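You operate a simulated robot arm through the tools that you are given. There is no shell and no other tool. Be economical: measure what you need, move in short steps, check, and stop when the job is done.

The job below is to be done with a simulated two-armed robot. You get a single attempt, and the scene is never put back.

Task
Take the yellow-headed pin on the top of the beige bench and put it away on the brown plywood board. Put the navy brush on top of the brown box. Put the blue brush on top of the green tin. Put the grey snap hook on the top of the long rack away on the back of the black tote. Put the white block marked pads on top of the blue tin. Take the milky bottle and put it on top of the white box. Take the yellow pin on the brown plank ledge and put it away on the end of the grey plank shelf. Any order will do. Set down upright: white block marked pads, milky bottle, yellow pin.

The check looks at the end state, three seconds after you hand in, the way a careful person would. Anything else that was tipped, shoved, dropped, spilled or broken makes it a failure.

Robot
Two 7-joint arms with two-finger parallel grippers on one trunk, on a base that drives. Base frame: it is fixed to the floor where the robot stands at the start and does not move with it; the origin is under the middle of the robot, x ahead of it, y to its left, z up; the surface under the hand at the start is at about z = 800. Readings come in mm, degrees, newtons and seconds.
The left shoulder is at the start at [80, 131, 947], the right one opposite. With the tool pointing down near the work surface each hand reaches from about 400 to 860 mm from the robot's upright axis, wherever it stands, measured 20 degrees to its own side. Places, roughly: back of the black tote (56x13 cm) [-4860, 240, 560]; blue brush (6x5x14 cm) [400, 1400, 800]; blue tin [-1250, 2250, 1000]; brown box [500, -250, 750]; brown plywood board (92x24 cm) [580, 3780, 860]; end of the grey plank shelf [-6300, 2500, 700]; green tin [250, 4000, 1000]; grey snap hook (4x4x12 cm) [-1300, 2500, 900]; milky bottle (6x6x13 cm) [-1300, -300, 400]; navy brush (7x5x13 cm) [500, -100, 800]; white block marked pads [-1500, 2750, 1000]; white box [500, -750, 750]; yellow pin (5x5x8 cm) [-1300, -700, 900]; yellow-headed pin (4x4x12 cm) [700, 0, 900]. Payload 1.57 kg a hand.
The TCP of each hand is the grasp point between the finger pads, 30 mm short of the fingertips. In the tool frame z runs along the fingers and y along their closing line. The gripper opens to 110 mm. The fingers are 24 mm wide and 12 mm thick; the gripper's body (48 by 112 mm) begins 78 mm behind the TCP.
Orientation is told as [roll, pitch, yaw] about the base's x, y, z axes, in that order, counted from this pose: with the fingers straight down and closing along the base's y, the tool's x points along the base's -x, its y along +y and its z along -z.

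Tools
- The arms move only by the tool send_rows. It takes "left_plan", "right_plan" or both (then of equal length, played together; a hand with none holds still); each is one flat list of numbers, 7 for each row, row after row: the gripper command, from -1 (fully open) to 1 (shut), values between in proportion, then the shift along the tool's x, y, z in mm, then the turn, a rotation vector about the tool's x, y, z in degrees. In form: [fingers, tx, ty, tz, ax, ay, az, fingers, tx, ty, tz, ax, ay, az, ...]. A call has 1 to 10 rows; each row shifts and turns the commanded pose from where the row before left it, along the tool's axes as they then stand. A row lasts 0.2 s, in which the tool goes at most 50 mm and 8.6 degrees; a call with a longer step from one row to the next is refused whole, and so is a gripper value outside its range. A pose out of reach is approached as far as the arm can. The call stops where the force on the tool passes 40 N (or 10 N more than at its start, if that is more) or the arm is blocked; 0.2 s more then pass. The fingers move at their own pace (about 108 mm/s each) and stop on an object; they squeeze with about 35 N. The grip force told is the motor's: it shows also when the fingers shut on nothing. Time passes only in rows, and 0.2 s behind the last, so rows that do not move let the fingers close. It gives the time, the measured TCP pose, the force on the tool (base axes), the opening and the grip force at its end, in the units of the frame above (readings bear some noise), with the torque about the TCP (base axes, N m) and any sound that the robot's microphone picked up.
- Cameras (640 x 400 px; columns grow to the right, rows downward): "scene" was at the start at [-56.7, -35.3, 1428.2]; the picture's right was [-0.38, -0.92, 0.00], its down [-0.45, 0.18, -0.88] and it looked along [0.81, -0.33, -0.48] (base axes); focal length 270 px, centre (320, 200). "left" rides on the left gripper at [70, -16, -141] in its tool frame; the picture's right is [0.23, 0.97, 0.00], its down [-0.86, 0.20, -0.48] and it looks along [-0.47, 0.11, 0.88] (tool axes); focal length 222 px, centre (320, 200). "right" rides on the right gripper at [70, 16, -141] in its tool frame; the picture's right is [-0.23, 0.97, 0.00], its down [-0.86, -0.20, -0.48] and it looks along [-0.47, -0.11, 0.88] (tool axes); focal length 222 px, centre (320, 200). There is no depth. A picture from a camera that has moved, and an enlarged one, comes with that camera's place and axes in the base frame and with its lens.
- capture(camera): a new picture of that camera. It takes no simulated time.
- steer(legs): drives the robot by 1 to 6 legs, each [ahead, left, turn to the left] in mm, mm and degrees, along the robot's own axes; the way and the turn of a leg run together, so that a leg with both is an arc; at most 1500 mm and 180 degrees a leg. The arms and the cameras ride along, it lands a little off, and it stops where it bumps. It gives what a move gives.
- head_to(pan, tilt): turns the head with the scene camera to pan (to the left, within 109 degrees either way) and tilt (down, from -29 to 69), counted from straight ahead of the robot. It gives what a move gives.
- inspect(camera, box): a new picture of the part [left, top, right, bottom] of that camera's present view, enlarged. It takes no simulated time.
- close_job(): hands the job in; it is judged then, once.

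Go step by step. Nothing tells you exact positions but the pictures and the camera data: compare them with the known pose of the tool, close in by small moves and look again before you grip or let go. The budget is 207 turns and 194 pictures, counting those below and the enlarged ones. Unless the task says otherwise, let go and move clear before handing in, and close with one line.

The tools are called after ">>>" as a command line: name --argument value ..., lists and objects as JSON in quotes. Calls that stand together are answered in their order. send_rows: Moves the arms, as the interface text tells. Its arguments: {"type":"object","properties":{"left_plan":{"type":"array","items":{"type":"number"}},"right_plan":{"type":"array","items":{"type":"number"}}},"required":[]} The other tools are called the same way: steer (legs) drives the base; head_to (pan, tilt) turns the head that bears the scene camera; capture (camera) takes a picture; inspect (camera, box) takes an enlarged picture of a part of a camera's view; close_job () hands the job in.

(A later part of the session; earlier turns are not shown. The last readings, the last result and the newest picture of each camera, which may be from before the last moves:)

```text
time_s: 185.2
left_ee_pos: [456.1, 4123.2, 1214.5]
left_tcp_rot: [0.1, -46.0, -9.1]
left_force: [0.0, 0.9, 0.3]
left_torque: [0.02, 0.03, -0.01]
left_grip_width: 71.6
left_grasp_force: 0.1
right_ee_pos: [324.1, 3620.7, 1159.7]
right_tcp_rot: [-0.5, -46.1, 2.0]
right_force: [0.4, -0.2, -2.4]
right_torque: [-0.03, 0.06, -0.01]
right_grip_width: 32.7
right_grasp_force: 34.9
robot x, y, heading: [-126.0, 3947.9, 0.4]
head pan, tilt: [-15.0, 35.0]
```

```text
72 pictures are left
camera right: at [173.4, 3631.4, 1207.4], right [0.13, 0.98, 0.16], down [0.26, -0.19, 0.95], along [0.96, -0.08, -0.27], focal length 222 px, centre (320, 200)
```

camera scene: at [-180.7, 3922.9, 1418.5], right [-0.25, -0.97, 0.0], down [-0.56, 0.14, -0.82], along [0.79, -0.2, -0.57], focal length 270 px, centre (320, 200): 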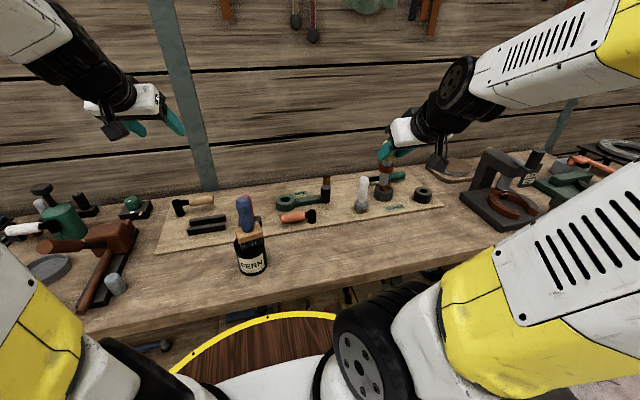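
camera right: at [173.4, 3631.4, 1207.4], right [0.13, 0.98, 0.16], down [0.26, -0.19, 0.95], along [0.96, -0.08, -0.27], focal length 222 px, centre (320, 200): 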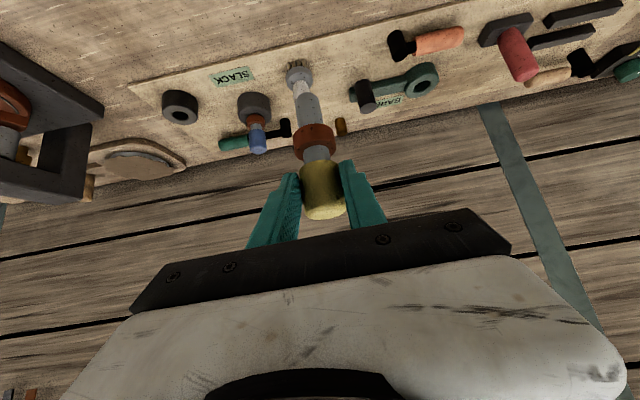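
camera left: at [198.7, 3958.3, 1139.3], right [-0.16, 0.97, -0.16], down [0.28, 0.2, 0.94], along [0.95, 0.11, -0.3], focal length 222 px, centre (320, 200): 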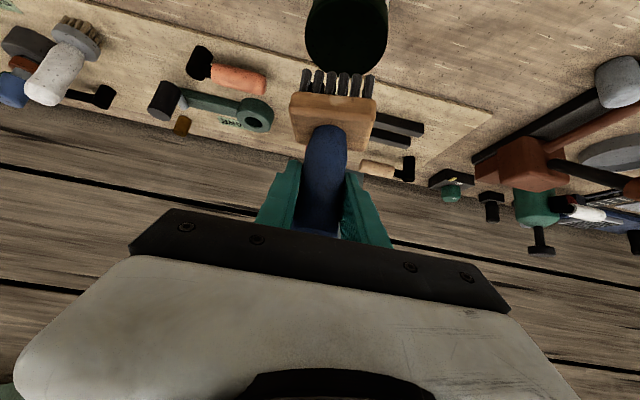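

>>> send_rows --right_plan '[1, -0.4, 20, 20, 0, 0, 0, 1, -0.4, 20, 25, 0, 0, 0, 1, -0.4, 20, 36, 0, 0, 0, 1, -0.4, 16, 40, 0, 0, 0, 1, -0.4, 0, 48, 0, 0, 0, 1, -0.4, 0, 48, 0, 0, 0, 1, 0, 0, 0, 0, 0, 0]'

>>> inspect --camera "scene" --box '[260, 130, 440, 250]'

>>> capture --camera "right"

```text
time_s: 187.0
left_ee_pos: [456.4, 4121.0, 1215.3]
left_tcp_rot: [0.5, -46.1, -9.4]
left_force: [-0.7, -1.8, 0.0]
left_torque: [0.09, 0.0, 0.13]
left_grip_width: 71.4
left_grasp_force: 0.1
right_ee_pos: [427.6, 3580.0, 1003.7]
right_tcp_rot: [-0.7, -43.9, -10.8]
right_force: [-1.6, -0.9, -2.4]
right_torque: [0.06, 0.02, 0.08]
right_grip_width: 32.4
right_grasp_force: 35.9
right hand out of reach, approached as far as the arm can: row 5
robot x, y, heading: [-123.1, 3947.0, 0.5]
head pan, tilt: [-15.0, 35.0]
stopped in row 7 (right hand): the arm was blocked; the commanded pose is now the measured one
```

```text
3.33 times, centred on (350, 190) of scene
camera zoom: at [-181.4, 3921.2, 1418.4], right [-0.25, -0.97, 0.0], down [-0.56, 0.14, -0.82], along [0.79, -0.2, -0.57], focal length 899 px, centre (220, 233)
```

zoom: 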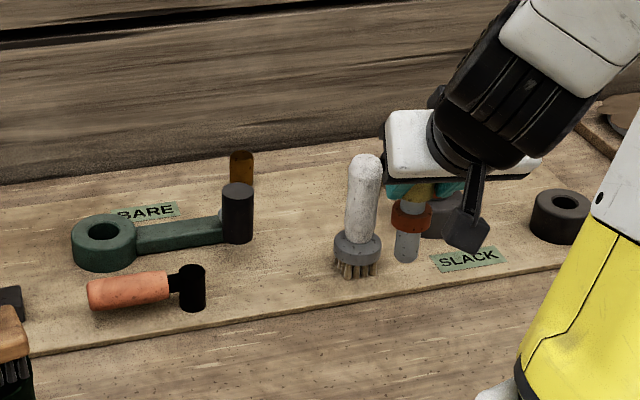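

```text
70 pictures are left
camera right: at [285.2, 3624.1, 1057.3], right [0.35, 0.92, 0.15], down [0.24, -0.24, 0.94], along [0.91, -0.29, -0.31], focal length 222 px, centre (320, 200)
```

right: 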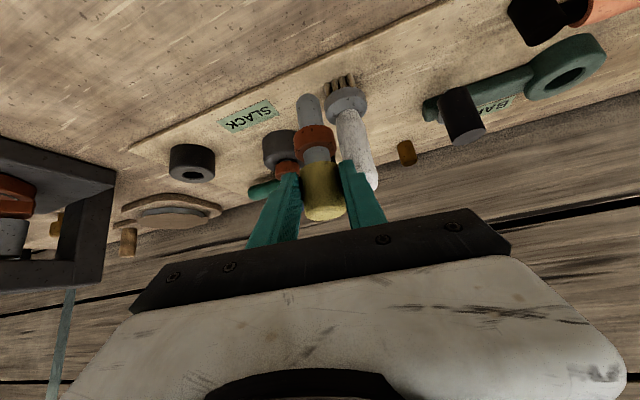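

>>> send_rows --right_plan '[1, -14, 0, -14, 0, 0, 0, 1, -21, 0, -21, 0, 0, 0, 1, -21, 0, -21, 0, 0, 0, 1, -21, 0, -21, 0, 0, 0, 1, 0, 0, 0, 0, 0, 0]'

>>> capture --camera "scene"

```text
time_s: 188.2
left_ee_pos: [455.8, 4124.0, 1214.5]
left_tcp_rot: [0.2, -46.0, -9.2]
left_force: [0.3, -1.0, 0.3]
left_torque: [-0.01, -0.02, 0.02]
left_grip_width: 71.5
left_grasp_force: 0.1
right_ee_pos: [432.0, 3582.9, 1115.1]
right_tcp_rot: [-0.7, -43.9, -10.4]
right_force: [0.6, -0.7, -2.0]
right_torque: [0.04, 0.07, -0.01]
right_grip_width: 32.8
right_grasp_force: 35.0
robot x, y, heading: [-124.0, 3947.1, 0.5]
head pan, tilt: [-15.0, 35.0]
```

```text
69 pictures are left
camera scene: at [-180.6, 3922.8, 1418.5], right [-0.25, -0.97, 0.0], down [-0.56, 0.14, -0.82], along [0.79, -0.2, -0.57], focal length 270 px, centre (320, 200)
```

scene: 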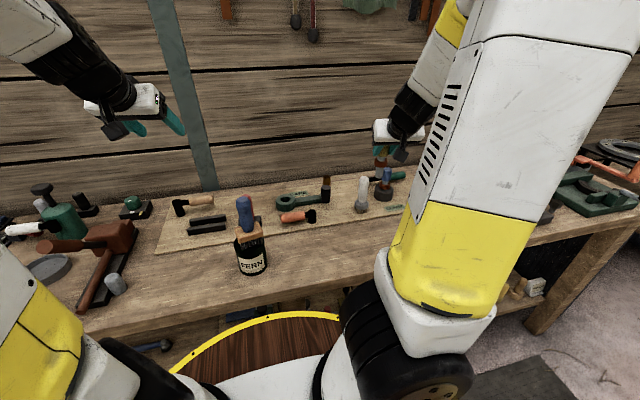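

>>> send_rows --right_plan '[1, -5, 31.5, 5, 0, 0, 0, 1, -5, 31.5, 5, 0, 0, 0, 1, -5, 31.5, 5, 0, 0, 0, 1, -5, 31.5, 5, 0, 0, 0, 1, 0, 0, 0, -3.5, -1, -3.6, 1, 0, 0, 0, -3.5, -1, -3.6, 1, 0, 0, 0, 0, 0, 0]'

>>> capture --camera "scene"

```text
time_s: 189.8
left_ee_pos: [455.6, 4124.5, 1213.4]
left_tcp_rot: [0.1, -46.0, -9.0]
left_force: [1.3, 0.3, 0.1]
left_torque: [-0.05, 0.0, -0.05]
left_grip_width: 71.2
left_grasp_force: 0.0
right_ee_pos: [484.4, 3703.5, 1113.1]
right_tcp_rot: [-1.1, -46.1, -0.1]
right_force: [0.1, 0.8, -2.4]
right_torque: [-0.06, 0.04, -0.03]
right_grip_width: 32.7
right_grasp_force: 34.9
robot x, y, heading: [-123.9, 3946.3, 0.7]
head pan, tilt: [-15.0, 35.0]
```

```text
68 pictures are left
camera scene: at [-180.6, 3923.7, 1418.5], right [-0.25, -0.97, 0.0], down [-0.56, 0.14, -0.82], along [0.79, -0.2, -0.57], focal length 270 px, centre (320, 200)
```

scene: 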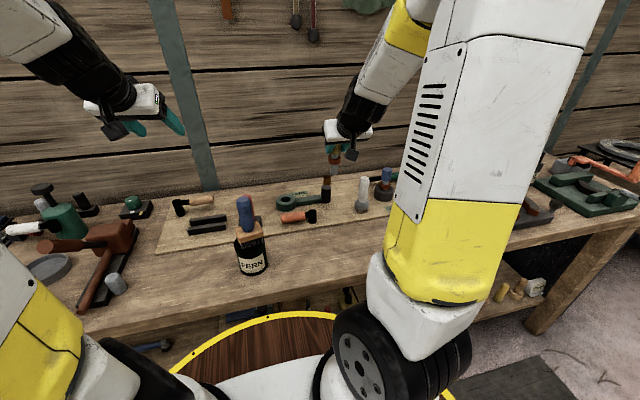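

>>> send_rows --right_plan '[1, 22, 0, 21, -1.1, 0, 0, 1, 26, 0, 25, 0, 0, 0, 1, 26, 0, 25, 0, 0, 0, 1, 0, 0, 0, 0, 0, 0]'

>>> inspect --camera "scene" --box '[260, 130, 440, 250]'

>>> capture --camera "right"

```text
time_s: 190.8
left_ee_pos: [455.8, 4122.8, 1213.9]
left_tcp_rot: [0.3, -46.0, -9.1]
left_force: [-0.8, 1.4, 0.0]
left_torque: [-0.01, 0.01, -0.02]
left_grip_width: 71.3
left_grasp_force: 0.1
right_ee_pos: [482.7, 3701.5, 1009.4]
right_tcp_rot: [0.2, -45.8, -0.3]
right_force: [-1.0, 0.3, -2.8]
right_torque: [0.03, 0.05, -0.03]
right_grip_width: 32.6
right_grasp_force: 34.9
robot x, y, heading: [-122.5, 3947.0, 0.8]
head pan, tilt: [-15.0, 35.0]
```

```text
3.33 times, centred on (350, 190) of scene
camera zoom: at [-180.6, 3922.9, 1418.5], right [-0.25, -0.97, 0.0], down [-0.56, 0.14, -0.82], along [0.79, -0.2, -0.57], focal length 899 px, centre (220, 233)
```

zoom: 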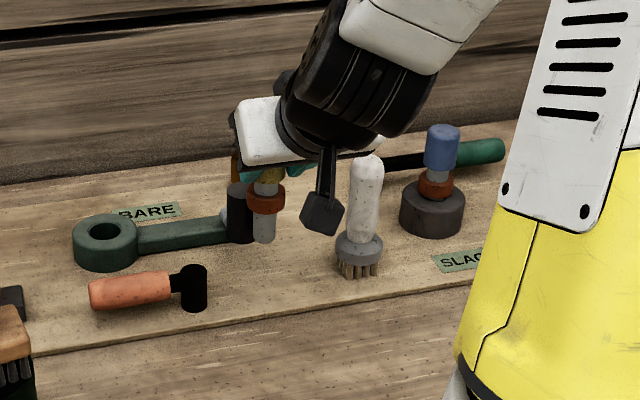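

```text
66 pictures are left
camera right: at [332.6, 3717.0, 1057.4], right [0.16, 0.97, 0.17], down [0.25, -0.2, 0.95], along [0.95, -0.11, -0.28], focal length 222 px, centre (320, 200)
```

right: 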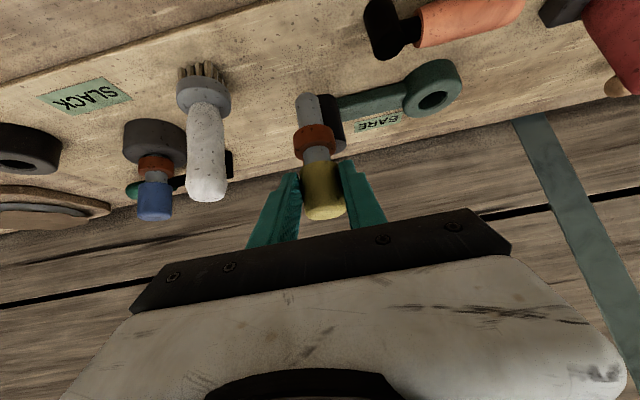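

>>> send_rows --right_plan '[1, 8.3, 0, -8.6, 0, 0, 0, 1, 7.2, 0, 7, 0, 0, 0, 1, 7.2, 0, 7, 0, 0, 0, 1, 3, 0, 2.9, 0, 0, 0, 1, 0, 0, 0, 0, 0, 0]'

>>> send_rows --right_plan '[1, 1.4, 0, 1.4, 0, 0, 0, 1, 1.4, 0, 1.4, 0, 0, 0, 1, 1.4, 0, 1.4, 0, 0, 0, 1, 0, 0, 0, 0, 0, 0]'

>>> inspect --camera "scene" --box '[260, 130, 440, 250]'

```text
time_s: 192.0
left_ee_pos: [455.6, 4122.8, 1213.7]
left_tcp_rot: [0.3, -46.1, -9.1]
left_force: [0.0, 0.3, -0.6]
left_torque: [-0.01, -0.01, 0.02]
left_grip_width: 71.3
left_grasp_force: 0.1
right_ee_pos: [471.2, 3699.9, 984.8]
right_tcp_rot: [0.2, -45.8, -0.3]
right_force: [-0.5, 0.3, -1.9]
right_torque: [0.01, 0.06, 0.0]
right_grip_width: 32.6
right_grasp_force: 34.5
robot x, y, heading: [-127.3, 3947.7, 0.8]
head pan, tilt: [-15.0, 35.0]
```

```text
time_s: 193.0
left_ee_pos: [456.4, 4123.0, 1214.1]
left_tcp_rot: [0.2, -46.0, -9.1]
left_force: [-0.4, 0.5, 0.1]
left_torque: [0.01, -0.02, 0.0]
left_grip_width: 71.7
left_grasp_force: 0.1
right_ee_pos: [470.7, 3702.3, 979.6]
right_tcp_rot: [0.3, -45.8, -0.3]
right_force: [-0.9, -0.1, -1.8]
right_torque: [-0.01, 0.07, 0.01]
right_grip_width: 32.7
right_grasp_force: 34.6
robot x, y, heading: [-123.6, 3950.0, 0.5]
head pan, tilt: [-15.0, 35.0]
```

```text
3.33 times, centred on (350, 190) of scene
camera zoom: at [-180.6, 3922.8, 1418.5], right [-0.25, -0.97, 0.0], down [-0.56, 0.14, -0.82], along [0.79, -0.2, -0.57], focal length 899 px, centre (220, 233)
```

zoom: 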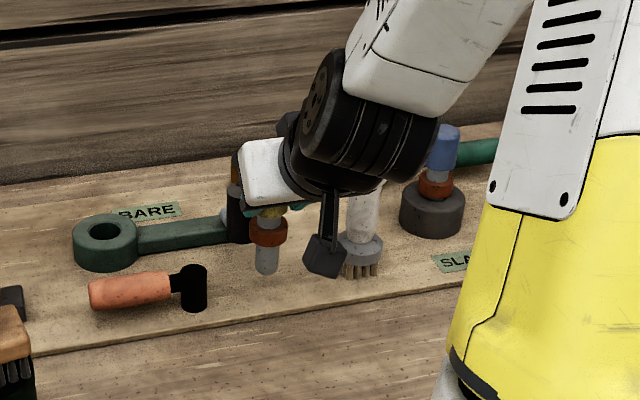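

>>> send_rows --right_plan '[1, 1.4, 0, 1.4, 0, 0, 0, 1, 1.4, 0, 1.4, 0, 0, 0, 1, 0, 0, 0, 0, 0, 0]'

>>> send_rows --right_plan '[1, 1.4, 0, 1.4, 0, 0, 0, 1, 1.4, 0, 1.4, 0, 0, 0, 1, 0, 0, 0, 0, 0, 0]'

>>> send_rows --right_plan '[1, 1.4, 0, 1.4, 0, 0, 0, 1, 1.4, 0, 1.4, 0, 0, 0, 1, 0, 0, 0, 0, 0, 0]'

```text
time_s: 193.8
left_ee_pos: [456.2, 4122.9, 1213.6]
left_tcp_rot: [0.3, -46.0, -9.1]
left_force: [0.9, -0.3, -0.3]
left_torque: [-0.01, 0.04, 0.02]
left_grip_width: 71.4
left_grasp_force: 0.2
right_ee_pos: [471.5, 3702.4, 975.5]
right_tcp_rot: [0.3, -45.8, -0.3]
right_force: [0.1, 0.6, -2.5]
right_torque: [-0.02, 0.04, -0.01]
right_grip_width: 32.8
right_grasp_force: 35.2
robot x, y, heading: [-127.6, 3946.4, 0.8]
head pan, tilt: [-15.0, 35.0]
```

```text
time_s: 194.6
left_ee_pos: [456.1, 4123.0, 1214.3]
left_tcp_rot: [0.2, -46.0, -9.0]
left_force: [0.2, -0.7, 0.8]
left_torque: [0.01, -0.05, 0.0]
left_grip_width: 71.4
left_grasp_force: 0.1
right_ee_pos: [471.2, 3701.5, 970.3]
right_tcp_rot: [0.3, -45.9, -0.2]
right_force: [0.9, 0.4, -1.6]
right_torque: [-0.01, 0.05, 0.01]
right_grip_width: 32.3
right_grasp_force: 35.4
robot x, y, heading: [-127.7, 3947.3, 0.5]
head pan, tilt: [-15.0, 35.0]
```

```text
time_s: 195.4
left_ee_pos: [456.7, 4122.2, 1213.5]
left_tcp_rot: [0.3, -46.0, -9.2]
left_force: [-0.1, -0.2, 0.3]
left_torque: [0.01, 0.02, 0.01]
left_grip_width: 71.5
left_grasp_force: 0.1
right_ee_pos: [471.0, 3700.9, 968.2]
right_tcp_rot: [0.3, -46.0, -0.2]
right_force: [-0.2, -0.3, -2.5]
right_torque: [-0.03, 0.04, 0.04]
right_grip_width: 32.5
right_grasp_force: 35.0
robot x, y, heading: [-130.6, 3946.2, 0.6]
head pan, tilt: [-15.0, 35.0]
```

>>> send_rows --right_plan '[1, 1.4, 0, 1.4, 0, 0, 0, 1, 1.4, 0, 1.4, 0, 0, 0, 1, 0, 0, 0, 0, 0, 0]'

>>> send_rows --right_plan '[1, 1.4, 0, 1.4, 0, 0, 0, 1, 1.4, 0, 1.4, 0, 0, 0, 1, 0, 0, 0, 0, 0, 0]'

>>> inspect --camera "right" --box '[180, 20, 440, 240]'

```text
time_s: 196.2
left_ee_pos: [455.2, 4123.9, 1214.4]
left_tcp_rot: [0.2, -46.0, -9.1]
left_force: [0.5, 0.3, -0.2]
left_torque: [0.0, 0.01, 0.02]
left_grip_width: 71.7
left_grasp_force: 0.0
right_ee_pos: [471.9, 3702.0, 963.9]
right_tcp_rot: [0.1, -45.9, -0.2]
right_force: [0.0, -0.2, -1.7]
right_torque: [-0.02, 0.05, 0.03]
right_grip_width: 32.5
right_grasp_force: 35.1
robot x, y, heading: [-126.5, 3948.4, 0.7]
head pan, tilt: [-15.0, 35.0]
```

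```text
time_s: 197.0
left_ee_pos: [455.2, 4123.0, 1214.9]
left_tcp_rot: [0.3, -46.1, -9.1]
left_force: [0.3, -0.1, 0.3]
left_torque: [0.0, 0.02, 0.02]
left_grip_width: 71.5
left_grasp_force: 0.0
right_ee_pos: [472.2, 3703.0, 961.3]
right_tcp_rot: [0.1, -46.1, -0.3]
right_force: [-3.6, -0.3, 13.8]
right_torque: [0.0, 0.27, -0.02]
right_grip_width: 32.6
right_grasp_force: 34.4
robot x, y, heading: [-124.9, 3949.6, 0.4]
head pan, tilt: [-15.0, 35.0]
```

```text
1.82 times, centred on (310, 130) of right
camera zoom: at [321.2, 3717.3, 1008.6], right [0.16, 0.97, 0.16], down [0.25, -0.2, 0.95], along [0.96, -0.11, -0.27], focal length 404 px, centre (338, 327)
```

zoom: 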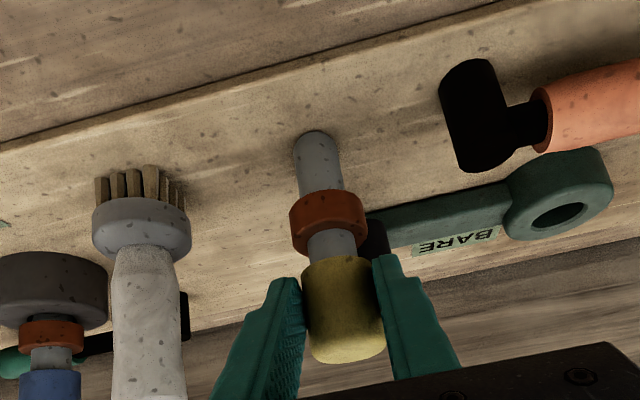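

>>> send_rows --right_plan '[0.3, -0.4, 0, -0.4, 0, 0, 0, 0.1, 0, 0, 0, 0, 0, 0, -0.2, 0, 0, 0, 0, 0, 0, -0.3, 0, 0, 0, 0, 0, 0, -0.3, 0, 0, -15, 0, 0, 0, -0.3, 0, 0, -30, 0, 0, 0, -0.3, 0, 0, -30, 0, 0, 0]'

>>> inspect --camera "right" --box '[180, 20, 440, 240]'

```text
time_s: 198.6
left_ee_pos: [457.1, 4124.0, 1215.5]
left_tcp_rot: [0.2, -46.0, -9.1]
left_force: [0.4, 0.6, -0.6]
left_torque: [0.02, 0.02, 0.02]
left_grip_width: 71.7
left_grasp_force: 0.0
right_ee_pos: [416.4, 3701.0, 1012.1]
right_tcp_rot: [0.2, -45.9, -0.2]
right_force: [0.1, -0.3, -0.7]
right_torque: [0.01, -0.01, 0.03]
right_grip_width: 71.6
right_grasp_force: 0.1
robot x, y, heading: [-127.6, 3944.5, 0.5]
head pan, tilt: [-15.0, 35.0]
```

```text
1.82 times, centred on (310, 130) of right
camera zoom: at [266.0, 3717.5, 1060.8], right [0.16, 0.97, 0.17], down [0.25, -0.2, 0.95], along [0.95, -0.11, -0.28], focal length 404 px, centre (338, 327)
```

zoom: 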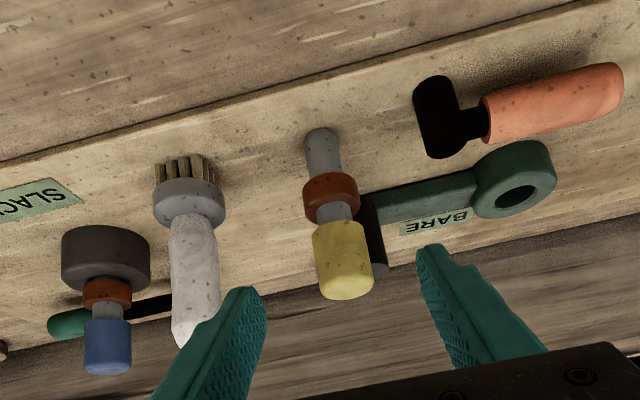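

Pin stands on the board. Now raise the right hand, back off and drive to the other side for the pads block and snap hook.

>>> send_rows --right_plan '[-0.3, -27, -8, -30, 0, 0, 0, -0.3, -27, -8, -30, 0, 0, 0, -0.3, -27, -8, -30, 0, 0, 0, -0.3, -27, -8, -30, 0, 0, 0, -0.3, -20, -8, -30, 0, 0, 0]'

>>> steer --legs '[[-330, 0, 0], [0, -1350, 0], [0, 0, -90], [0, 0, -90]]'

>>> head_to --pan 0 --tilt 20

>>> capture --camera "scene"

```text
time_s: 199.8
left_ee_pos: [456.4, 4123.3, 1214.5]
left_tcp_rot: [0.2, -46.0, -9.0]
left_force: [0.3, -0.6, 0.3]
left_torque: [-0.01, 0.0, 0.0]
left_grip_width: 71.7
left_grasp_force: 0.0
right_ee_pos: [399.2, 3660.7, 1208.8]
right_tcp_rot: [0.0, -45.9, -0.2]
right_force: [-0.4, 0.2, -0.1]
right_torque: [0.01, -0.02, 0.03]
right_grip_width: 71.5
right_grasp_force: 0.0
robot x, y, heading: [-125.3, 3946.2, 0.5]
head pan, tilt: [-15.0, 35.0]
```

```text
time_s: 215.9
left_ee_pos: [-1008.8, 2409.1, 1216.0]
left_tcp_rot: [0.2, -46.1, 172.6]
left_force: [0.1, -0.1, 0.8]
left_torque: [0.0, 0.01, 0.04]
left_grip_width: 71.4
left_grasp_force: 0.2
right_ee_pos: [-964.8, 2872.5, 1208.8]
right_tcp_rot: [0.2, -45.9, -178.4]
right_force: [0.1, 0.2, -0.3]
right_torque: [0.01, 0.01, 0.0]
right_grip_width: 71.4
right_grasp_force: 0.1
robot x, y, heading: [-430.3, 2599.9, -177.8]
head pan, tilt: [-15.0, 35.0]
```

```text
time_s: 216.7
left_ee_pos: [-1007.7, 2408.6, 1213.4]
left_tcp_rot: [0.2, -46.1, 172.6]
left_force: [0.7, 0.3, 0.3]
left_torque: [0.06, 0.0, 0.01]
left_grip_width: 71.5
left_grasp_force: 0.0
right_ee_pos: [-965.0, 2872.4, 1208.3]
right_tcp_rot: [0.1, -45.8, -178.5]
right_force: [0.1, -1.0, -0.5]
right_torque: [-0.01, 0.01, -0.01]
right_grip_width: 71.7
right_grasp_force: 0.0
robot x, y, heading: [-431.5, 2603.8, -177.6]
head pan, tilt: [0.0, 20.0]
```

```text
62 pictures are left
camera scene: at [-387.2, 2604.7, 1442.3], right [-0.04, 1.0, 0.0], down [0.34, 0.01, -0.94], along [-0.94, -0.04, -0.34], focal length 270 px, centre (320, 200)
```

scene: 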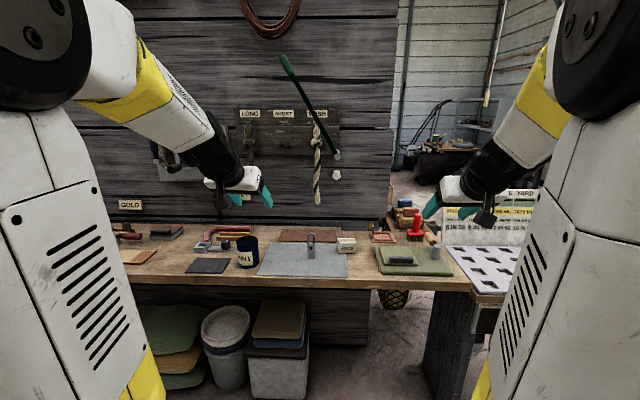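

>>> inspect --camera "scene" --box '[180, 190, 460, 310]'

>>> inspect --camera "scene" --box '[220, 40, 360, 220]'

```text
2.29 times, centred on (320, 250) of scene
camera zoom: at [-387.2, 2604.7, 1442.3], right [-0.04, 1.0, 0.0], down [0.34, 0.01, -0.94], along [-0.94, -0.04, -0.34], focal length 617 px, centre (320, 86)
```

zoom: 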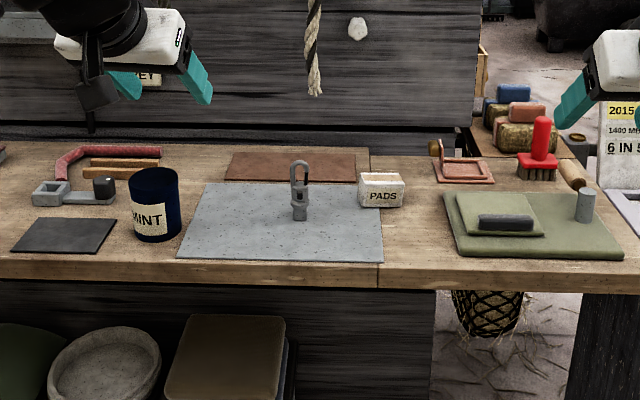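

```text
2.22 times, centred on (290, 130) of scene
camera zoom: at [-387.2, 2604.7, 1442.3], right [-0.04, 1.0, 0.0], down [0.34, 0.01, -0.94], along [-0.94, -0.04, -0.34], focal length 600 px, centre (387, 356)
```

zoom: 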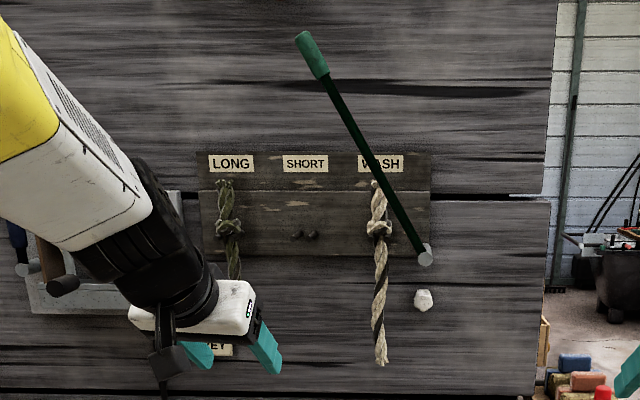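

MINT is the blue tin (~(-1300,2275)), the hook stands at ~(-1329,2528) and the PADS block at ~(-1371,2672). I move so the right hand faces the block.

>>> steer --legs '[[0, 165, -2.2], [310, 0, 0]]'

>>> head_to --pan -15 --tilt 35

>>> capture --camera "right"

>>> inspect --camera "scene" --box '[200, 100, 480, 280]'

```text
time_s: 219.8
left_ee_pos: [-1324.2, 2266.2, 1214.7]
left_tcp_rot: [0.3, -46.2, 170.4]
left_force: [-0.5, -1.0, -0.3]
left_torque: [-0.04, -0.05, 0.02]
left_grip_width: 71.4
left_grasp_force: 0.1
right_ee_pos: [-1262.7, 2726.9, 1208.7]
right_tcp_rot: [0.1, -45.9, 179.3]
right_force: [0.2, 0.7, 0.6]
right_torque: [-0.01, -0.01, 0.0]
right_grip_width: 71.5
right_grasp_force: 0.1
robot x, y, heading: [-739.3, 2441.9, -179.4]
head pan, tilt: [0.0, 20.0]
```

```text
time_s: 220.6
left_ee_pos: [-1323.4, 2266.8, 1214.0]
left_tcp_rot: [0.2, -46.1, 170.5]
left_force: [0.9, -0.3, 0.6]
left_torque: [0.01, 0.0, -0.01]
left_grip_width: 71.6
left_grasp_force: 0.0
right_ee_pos: [-1263.3, 2727.5, 1209.1]
right_tcp_rot: [0.2, -45.9, 179.3]
right_force: [0.0, 0.0, 0.1]
right_torque: [0.02, -0.01, 0.01]
right_grip_width: 71.2
right_grasp_force: 0.0
robot x, y, heading: [-740.6, 2441.6, -179.9]
head pan, tilt: [-15.0, 35.0]
```

```text
59 pictures are left
camera right: at [-1113.3, 2708.9, 1257.1], right [-0.17, -0.97, 0.17], down [-0.25, 0.2, 0.95], along [-0.95, 0.12, -0.28], focal length 222 px, centre (320, 200)
```

right: 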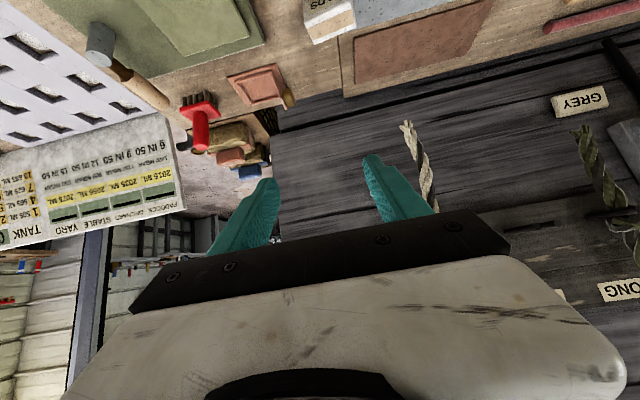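

```text
2.22 times, centred on (340, 190) of scene
camera zoom: at [-687.5, 2460.1, 1418.6], right [0.26, 0.97, 0.0], down [0.55, -0.15, -0.82], along [-0.79, 0.21, -0.57], focal length 600 px, centre (276, 222)
```

zoom: 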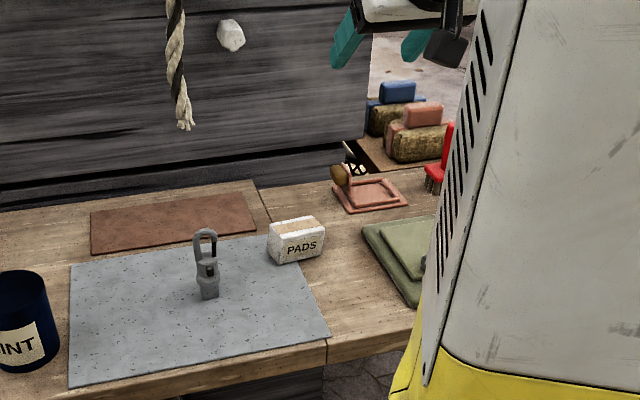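

>>> send_rows --right_plan '[-1, 20.8, 6.7, 30, 0, 0, 0, -1, 20.8, 6.7, 30, 0, 0, 0, -1, 20.8, 6.7, 30, 0, 0, 0, -1, 20.8, 6.7, 30, 0, 0, 0, -1, 20.8, 6.7, 30, 0, 0, 0, -1, 20.8, 6.7, 30, 0, 0, 0, -1, 0, 0, 0, 0, 0, 0]'

>>> capture --camera "right"

```text
time_s: 222.2
left_ee_pos: [-1323.5, 2267.3, 1214.9]
left_tcp_rot: [0.2, -46.2, 170.4]
left_force: [-0.3, -0.1, -0.1]
left_torque: [-0.01, 0.02, -0.02]
left_grip_width: 71.5
left_grasp_force: 0.0
right_ee_pos: [-1304.8, 2688.4, 1003.2]
right_tcp_rot: [0.1, -45.9, 179.3]
right_force: [0.1, 0.4, -0.6]
right_torque: [0.01, -0.01, 0.01]
right_grip_width: 110.2
right_grasp_force: 0.0
right hand out of reach, approached as far as the arm can: row 4
robot x, y, heading: [-738.1, 2437.0, -179.6]
head pan, tilt: [-15.0, 35.0]
```

```text
57 pictures are left
camera right: at [-1155.8, 2669.2, 1052.1], right [-0.17, -0.97, 0.17], down [-0.25, 0.2, 0.95], along [-0.95, 0.12, -0.28], focal length 222 px, centre (320, 200)
```

right: 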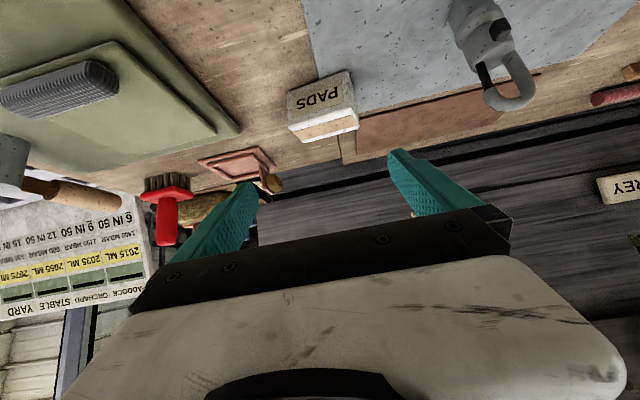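

>>> send_rows --right_plan '[-1, 7.5, 3.4, 28, 0, 0, 0, -1, 7.5, 3.4, 28, 0, 0, 0, -1, 7.5, 3.4, 28, 0, 0, 0, -1, 0, 0, 0, 0, 0, 0]'

>>> capture --camera "right"

```text
time_s: 223.2
left_ee_pos: [-1323.8, 2266.8, 1214.5]
left_tcp_rot: [0.2, -46.0, 170.4]
left_force: [-0.9, -0.2, 0.1]
left_torque: [-0.01, -0.03, 0.01]
left_grip_width: 71.5
left_grasp_force: 0.0
right_ee_pos: [-1348.8, 2679.7, 929.3]
right_tcp_rot: [0.1, -46.0, 179.3]
right_force: [0.3, 0.4, 1.2]
right_torque: [0.0, 0.01, 0.0]
right_grip_width: 110.2
right_grasp_force: 0.2
robot x, y, heading: [-739.1, 2441.7, -180.1]
head pan, tilt: [-15.0, 35.0]
```

```text
56 pictures are left
camera right: at [-1200.0, 2660.2, 977.4], right [-0.17, -0.97, 0.17], down [-0.25, 0.2, 0.95], along [-0.95, 0.12, -0.28], focal length 222 px, centre (320, 200)
```

right: 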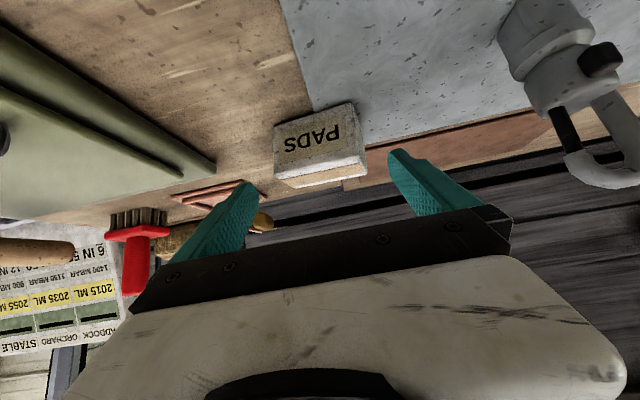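

>>> send_rows --right_plan '[-1, 7.4, 2.6, 20.4, 0, 0, 0, -1, 7.4, 2.6, 20, 0, 0, 0, -1, 0, 0, 0, 0, 0, 0, 0, 0, 0, 0, 0, 0, 0, 1, 0, 0, 0, 0, 0, 0, 1, 0, 0, 0, 0, 0, 0]'

>>> capture --camera "right"

```text
time_s: 224.6
left_ee_pos: [-1324.4, 2267.2, 1215.3]
left_tcp_rot: [0.2, -46.1, 170.4]
left_force: [-0.3, 0.6, 0.5]
left_torque: [-0.01, 0.02, 0.01]
left_grip_width: 71.5
left_grasp_force: 0.0
right_ee_pos: [-1366.9, 2674.2, 890.2]
right_tcp_rot: [0.2, -45.9, 179.3]
right_force: [-0.7, -0.1, -0.7]
right_torque: [-0.01, 0.01, 0.0]
right_grip_width: 80.3
right_grasp_force: 35.1
robot x, y, heading: [-744.1, 2436.1, -179.9]
head pan, tilt: [-15.0, 35.0]
```

```text
55 pictures are left
camera right: at [-1218.8, 2654.5, 938.5], right [-0.17, -0.97, 0.17], down [-0.25, 0.2, 0.95], along [-0.95, 0.12, -0.28], focal length 222 px, centre (320, 200)
```

right: 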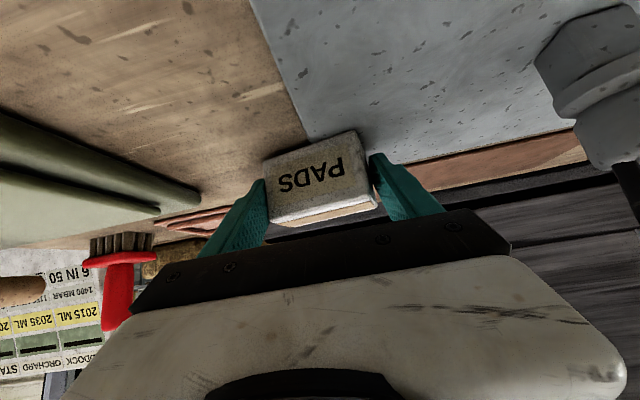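

>>> send_rows --right_plan '[1, -7.2, 0, -7, 0, 0, 0, 1, -7.2, 0, -7, 0, 0, 0, 1, -20, 0, -19.5, 0, 0, 0, 1, -27, 0, -26, 0, 0, 0, 1, -27, 0, -26, 0, 0, 0, 1, 0, 0, 0, 0, 0, 0]'

>>> capture --camera "right"

```text
time_s: 226.0
left_ee_pos: [-1325.3, 2266.3, 1214.1]
left_tcp_rot: [0.2, -46.1, 170.4]
left_force: [0.4, 0.0, -0.8]
left_torque: [-0.01, 0.02, 0.01]
left_grip_width: 71.4
left_grasp_force: 0.1
right_ee_pos: [-1367.7, 2673.3, 1013.9]
right_tcp_rot: [0.1, -45.9, 179.3]
right_force: [-0.1, 1.2, -0.8]
right_torque: [0.01, 0.01, -0.01]
right_grip_width: 80.6
right_grasp_force: 35.0
robot x, y, heading: [-744.7, 2438.8, -179.8]
head pan, tilt: [-15.0, 35.0]
```

```text
54 pictures are left
camera right: at [-1218.4, 2654.4, 1062.9], right [-0.17, -0.97, 0.17], down [-0.25, 0.2, 0.95], along [-0.95, 0.12, -0.28], focal length 222 px, centre (320, 200)
```

right: 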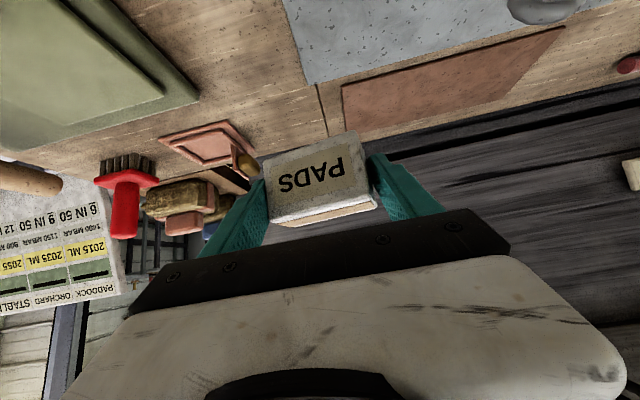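

>>> send_rows --right_plan '[1, -29, 0, -28, 0, 0, 0, 1, -29, 0, -28, 0, 0, 0, 1, 0, 0, 0, 0, 0, 0]'

>>> steer --legs '[[-60, 0, 0], [0, 390, 0]]'

>>> capture --camera "right"

>>> capture --camera "scene"

```text
time_s: 226.8
left_ee_pos: [-1324.6, 2267.0, 1214.6]
left_tcp_rot: [0.1, -46.1, 170.4]
left_force: [0.4, -0.3, -1.0]
left_torque: [0.03, 0.0, 0.01]
left_grip_width: 71.6
left_grasp_force: 0.0
right_ee_pos: [-1369.6, 2673.8, 1093.4]
right_tcp_rot: [0.1, -45.9, 179.4]
right_force: [0.7, -0.6, -0.5]
right_torque: [0.01, -0.01, -0.03]
right_grip_width: 80.2
right_grasp_force: 35.0
robot x, y, heading: [-739.4, 2438.7, -180.2]
head pan, tilt: [-15.0, 35.0]
```

```text
time_s: 229.8
left_ee_pos: [-1264.5, 1881.7, 1213.9]
left_tcp_rot: [0.2, -46.1, 170.2]
left_force: [-0.1, -0.8, 0.1]
left_torque: [-0.01, -0.02, 0.02]
left_grip_width: 71.5
left_grasp_force: 0.2
right_ee_pos: [-1309.6, 2288.9, 1096.1]
right_tcp_rot: [0.2, -45.9, 179.2]
right_force: [-0.1, -0.1, -0.8]
right_torque: [0.0, -0.01, 0.01]
right_grip_width: 79.8
right_grasp_force: 34.7
robot x, y, heading: [-683.2, 2049.1, 180.3]
head pan, tilt: [-15.0, 35.0]
```

```text
53 pictures are left
camera right: at [-1159.5, 2269.3, 1143.2], right [-0.17, -0.97, 0.17], down [-0.25, 0.2, 0.95], along [-0.95, 0.12, -0.28], focal length 222 px, centre (320, 200)
```

right: 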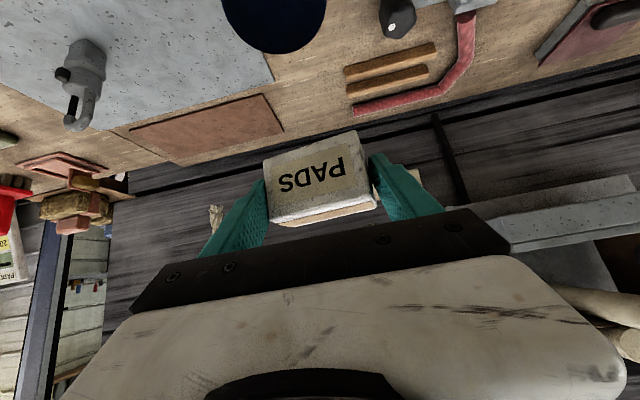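

```text
52 pictures are left
camera scene: at [-627.7, 2073.6, 1418.5], right [0.26, 0.97, 0.0], down [0.55, -0.15, -0.82], along [-0.79, 0.21, -0.57], focal length 270 px, centre (320, 200)
```

scene: 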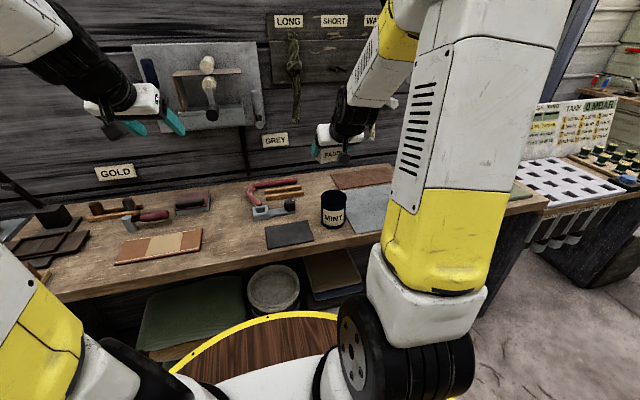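

>>> send_rows --right_plan '[1, 23.9, -1.5, 13.5, 0, 0, 0, 1, 23.9, -1.5, 13.5, 0, 0, 0, 1, 23.9, -1.5, 13.5, 0, 0, 0, 1, 20, -1.5, 9.7, 0, 0, 0, 1, 0, 0, 0, 0, 0, 0]'

>>> inspect --camera "scene" --box '[260, 130, 410, 250]'

>>> capture --camera "right"

```text
time_s: 231.0
left_ee_pos: [-1263.7, 1881.1, 1214.6]
left_tcp_rot: [0.1, -46.1, 170.2]
left_force: [-0.4, 0.2, 0.8]
left_torque: [-0.01, 0.01, 0.02]
left_grip_width: 71.6
left_grasp_force: 0.0
right_ee_pos: [-1280.1, 2293.1, 993.8]
right_tcp_rot: [0.2, -45.9, 179.1]
right_force: [0.0, 0.1, -1.2]
right_torque: [-0.02, -0.03, -0.01]
right_grip_width: 79.7
right_grasp_force: 35.0
robot x, y, heading: [-683.1, 2048.8, 179.8]
head pan, tilt: [-15.0, 35.0]
```

```text
3.33 times, centred on (335, 190) of scene
camera zoom: at [-627.7, 2073.5, 1418.5], right [0.26, 0.97, 0.0], down [0.55, -0.15, -0.82], along [-0.79, 0.21, -0.57], focal length 899 px, centre (270, 233)
```

zoom: 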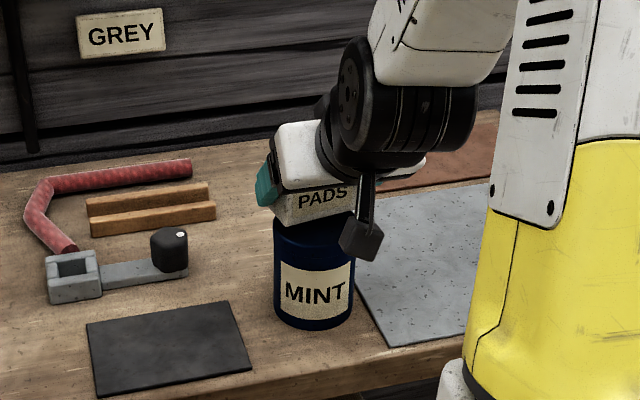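

```text
50 pictures are left
camera right: at [-1131.0, 2274.2, 1042.0], right [-0.17, -0.97, 0.17], down [-0.25, 0.2, 0.95], along [-0.95, 0.12, -0.28], focal length 222 px, centre (320, 200)
```

right: 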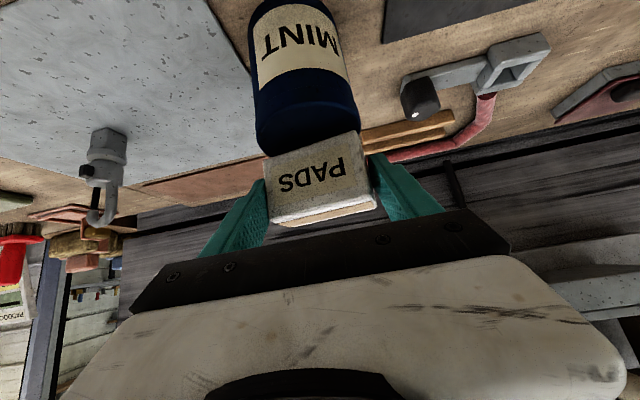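

>>> send_rows --right_plan '[1, 5, 0, 4.9, 0, 0, 0, 1, 5, 0, 4.9, 0, 0, 0, 1, 0, 0, 0, 0, 0, 0]'

>>> send_rows --right_plan '[1, 1.4, 0, 1.4, 0, 0, 0, 1, 1.4, 0, 1.4, 0, 0, 0, 1, 0, 0, 0, 0, 0, 0]'

>>> send_rows --right_plan '[1, 1.4, 0, 1.4, 0, 0, 0, 1, 1.4, 0, 1.4, 0, 0, 0, 1, 0, 0, 0, 0, 0, 0]'

>>> inspect --camera "scene" --box '[290, 150, 390, 230]'

```text
time_s: 231.8
left_ee_pos: [-1262.7, 1880.7, 1215.1]
left_tcp_rot: [0.2, -46.2, 170.4]
left_force: [-0.8, -0.6, 0.1]
left_torque: [-0.03, -0.02, -0.03]
left_grip_width: 71.5
left_grasp_force: 0.0
right_ee_pos: [-1281.4, 2293.9, 982.6]
right_tcp_rot: [0.1, -46.4, 179.3]
right_force: [-2.8, -0.4, 24.0]
right_torque: [-0.46, 0.04, 0.27]
right_grip_width: 78.9
right_grasp_force: 35.7
robot x, y, heading: [-686.7, 2048.7, 179.8]
head pan, tilt: [-15.0, 35.0]
```

```text
time_s: 232.3
left_ee_pos: [-1265.6, 1880.7, 1215.0]
left_tcp_rot: [0.2, -46.1, 170.3]
left_force: [0.4, 0.5, 0.2]
left_torque: [-0.01, 0.0, -0.03]
left_grip_width: 71.5
left_grasp_force: 0.2
right_ee_pos: [-1281.5, 2293.4, 979.6]
right_tcp_rot: [0.0, -46.3, 179.4]
right_force: [-1.8, 0.3, 2.8]
right_torque: [0.14, 0.05, 0.07]
right_grip_width: 74.3
right_grasp_force: 35.4
robot x, y, heading: [-680.6, 2051.0, 179.8]
head pan, tilt: [-15.0, 35.0]
stopped in row 2 (right hand): the force on the tool passed its limit at 43 N (the readings are from after the stop); the commanded pose is now the measured one
```

```text
time_s: 233.2
left_ee_pos: [-1262.8, 1880.4, 1215.2]
left_tcp_rot: [0.1, -46.2, 170.3]
left_force: [-0.4, 0.2, 0.1]
left_torque: [0.0, -0.04, -0.02]
left_grip_width: 71.5
left_grasp_force: 0.2
right_ee_pos: [-1283.6, 2294.5, 977.0]
right_tcp_rot: [0.0, -46.7, 179.3]
right_force: [2.1, 0.4, 37.9]
right_torque: [-0.17, 0.32, -0.04]
right_grip_width: 74.5
right_grasp_force: 34.3
robot x, y, heading: [-680.7, 2049.5, 180.1]
head pan, tilt: [-15.0, 35.0]
```

```text
5.00 times, centred on (340, 190) of scene
camera zoom: at [-626.4, 2073.1, 1418.5], right [0.26, 0.97, 0.0], down [0.55, -0.15, -0.82], along [-0.79, 0.21, -0.57], focal length 1349 px, centre (220, 250)
```

zoom: 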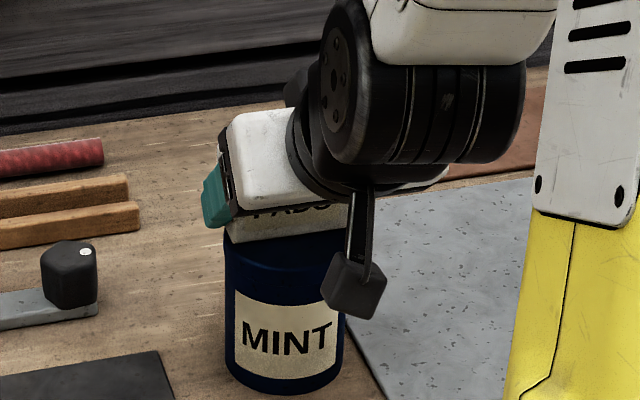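

>>> send_rows --right_plan '[1, -1.3, 0, -1.3, 0, 0, 0, 1, 0, 0, 0, 0, 0, 0]'

>>> send_rows --right_plan '[-0.6, 0, 0, 0, 0, 0, 0, -1, 0, 0, 0, 0, 0, 0, -1, 0, 0, 0, 0, 0, 0, -1, 0, 0, -15, 0, 0, 0, -1, 0, 0, -30, 0, 0, 0, -1, -10, 0, -35, 0, 0, 0, -1, -15, 0, -35, 0, 0, 0]'

>>> inspect --camera "scene" --box '[290, 150, 390, 230]'

>>> capture --camera "right"

```text
time_s: 233.8
left_ee_pos: [-1264.3, 1880.4, 1214.7]
left_tcp_rot: [0.2, -46.1, 170.2]
left_force: [0.6, -0.1, -0.3]
left_torque: [0.0, 0.02, -0.01]
left_grip_width: 71.3
left_grasp_force: 0.1
right_ee_pos: [-1282.5, 2293.3, 978.4]
right_tcp_rot: [0.1, -46.4, 179.4]
right_force: [-6.9, -0.2, 27.0]
right_torque: [0.0, 0.71, -0.05]
right_grip_width: 74.5
right_grasp_force: 34.7
robot x, y, heading: [-680.6, 2052.2, 180.2]
head pan, tilt: [-15.0, 35.0]
```

```text
time_s: 235.3
left_ee_pos: [-1265.9, 1880.8, 1213.8]
left_tcp_rot: [0.2, -45.9, 170.3]
left_force: [-0.6, 0.8, -0.4]
left_torque: [0.02, -0.01, 0.0]
left_grip_width: 71.6
left_grasp_force: 0.1
right_ee_pos: [-1217.7, 2293.1, 1074.3]
right_tcp_rot: [0.1, -46.2, 179.2]
right_force: [0.5, -0.2, -0.3]
right_torque: [-0.01, -0.03, 0.05]
right_grip_width: 110.1
right_grasp_force: 0.0
robot x, y, heading: [-687.1, 2052.4, 180.0]
head pan, tilt: [-15.0, 35.0]
```

```text
5.00 times, centred on (340, 190) of scene
camera zoom: at [-628.1, 2073.7, 1418.5], right [0.26, 0.97, 0.0], down [0.55, -0.15, -0.82], along [-0.79, 0.21, -0.57], focal length 1349 px, centre (220, 250)
```

zoom: 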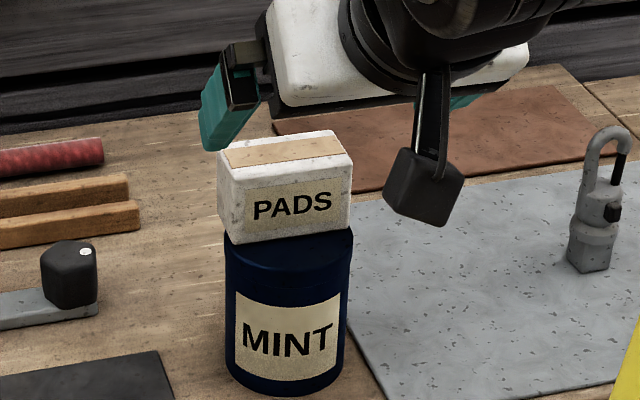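

```text
47 pictures are left
camera right: at [-1066.8, 2274.4, 1121.6], right [-0.17, -0.97, 0.17], down [-0.24, 0.2, 0.95], along [-0.95, 0.12, -0.27], focal length 222 px, centre (320, 200)
```

right: 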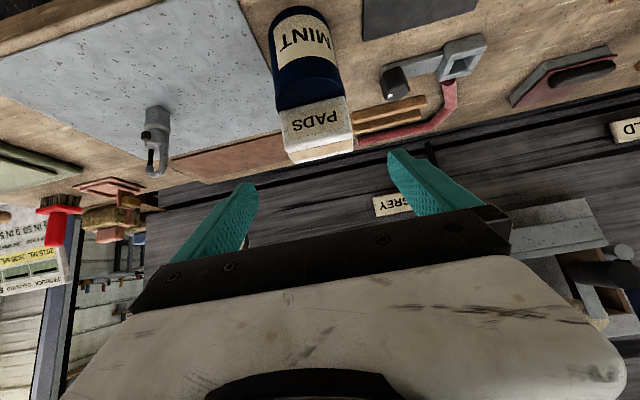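

PADS sits upright on the blue tin. Next the snap hook at ~(-1320,2535): shift the base and approach with the right hand.

>>> steer --legs '[[0, -242, 0]]'

>>> send_rows --right_plan '[-0.5, 12, 0, 27.2, 0, 0, 0, -0.5, 12, 0, 27.2, 0, 0, 0, -0.5, 12, 0, 27.2, 0, 0, 0, -0.5, 12, 0, 27, 0, 0, 0, -0.5, 0, 0, 0, 0, 0, 0]'

>>> capture --camera "right"

>>> inspect --camera "scene" --box '[260, 130, 410, 250]'

```text
time_s: 237.1
left_ee_pos: [-1265.0, 2123.7, 1215.1]
left_tcp_rot: [0.2, -46.1, 170.3]
left_force: [-0.5, -0.3, -0.1]
left_torque: [0.01, 0.0, 0.03]
left_grip_width: 71.5
left_grasp_force: 0.1
right_ee_pos: [-1215.5, 2535.7, 1073.4]
right_tcp_rot: [0.0, -46.2, 179.2]
right_force: [0.0, -0.6, 0.9]
right_torque: [0.0, -0.01, -0.01]
right_grip_width: 109.9
right_grasp_force: 0.0
robot x, y, heading: [-683.4, 2293.4, 180.1]
head pan, tilt: [-15.0, 35.0]
```

```text
time_s: 238.3
left_ee_pos: [-1264.7, 2122.9, 1214.6]
left_tcp_rot: [0.2, -46.1, 170.3]
left_force: [0.3, 0.5, -0.9]
left_torque: [-0.01, -0.02, 0.01]
left_grip_width: 71.2
left_grasp_force: 0.0
right_ee_pos: [-1260.3, 2536.9, 964.8]
right_tcp_rot: [0.1, -46.1, 179.2]
right_force: [0.4, 0.1, -0.3]
right_torque: [0.0, 0.0, -0.01]
right_grip_width: 82.2
right_grasp_force: 0.1
robot x, y, heading: [-678.4, 2290.6, 179.9]
head pan, tilt: [-15.0, 35.0]
```

```text
46 pictures are left
camera right: at [-1111.3, 2518.0, 1012.3], right [-0.17, -0.97, 0.16], down [-0.24, 0.2, 0.95], along [-0.95, 0.12, -0.27], focal length 222 px, centre (320, 200)
```

right: 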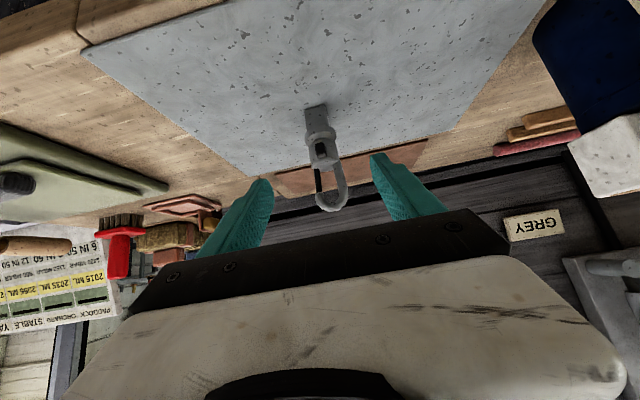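

```text
3.33 times, centred on (335, 190) of scene
camera zoom: at [-627.4, 2315.7, 1418.5], right [0.26, 0.97, 0.0], down [0.55, -0.15, -0.82], along [-0.79, 0.21, -0.57], focal length 899 px, centre (270, 233)
```

zoom: 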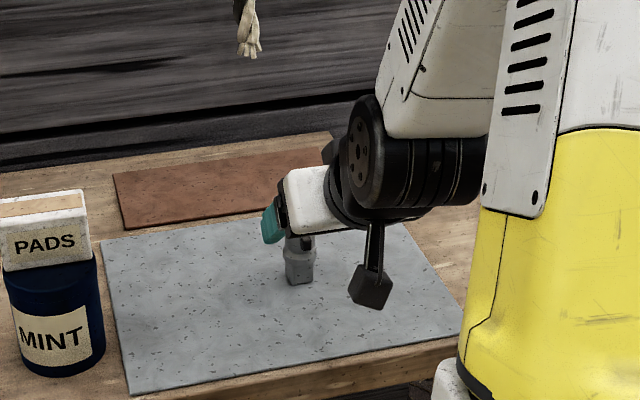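

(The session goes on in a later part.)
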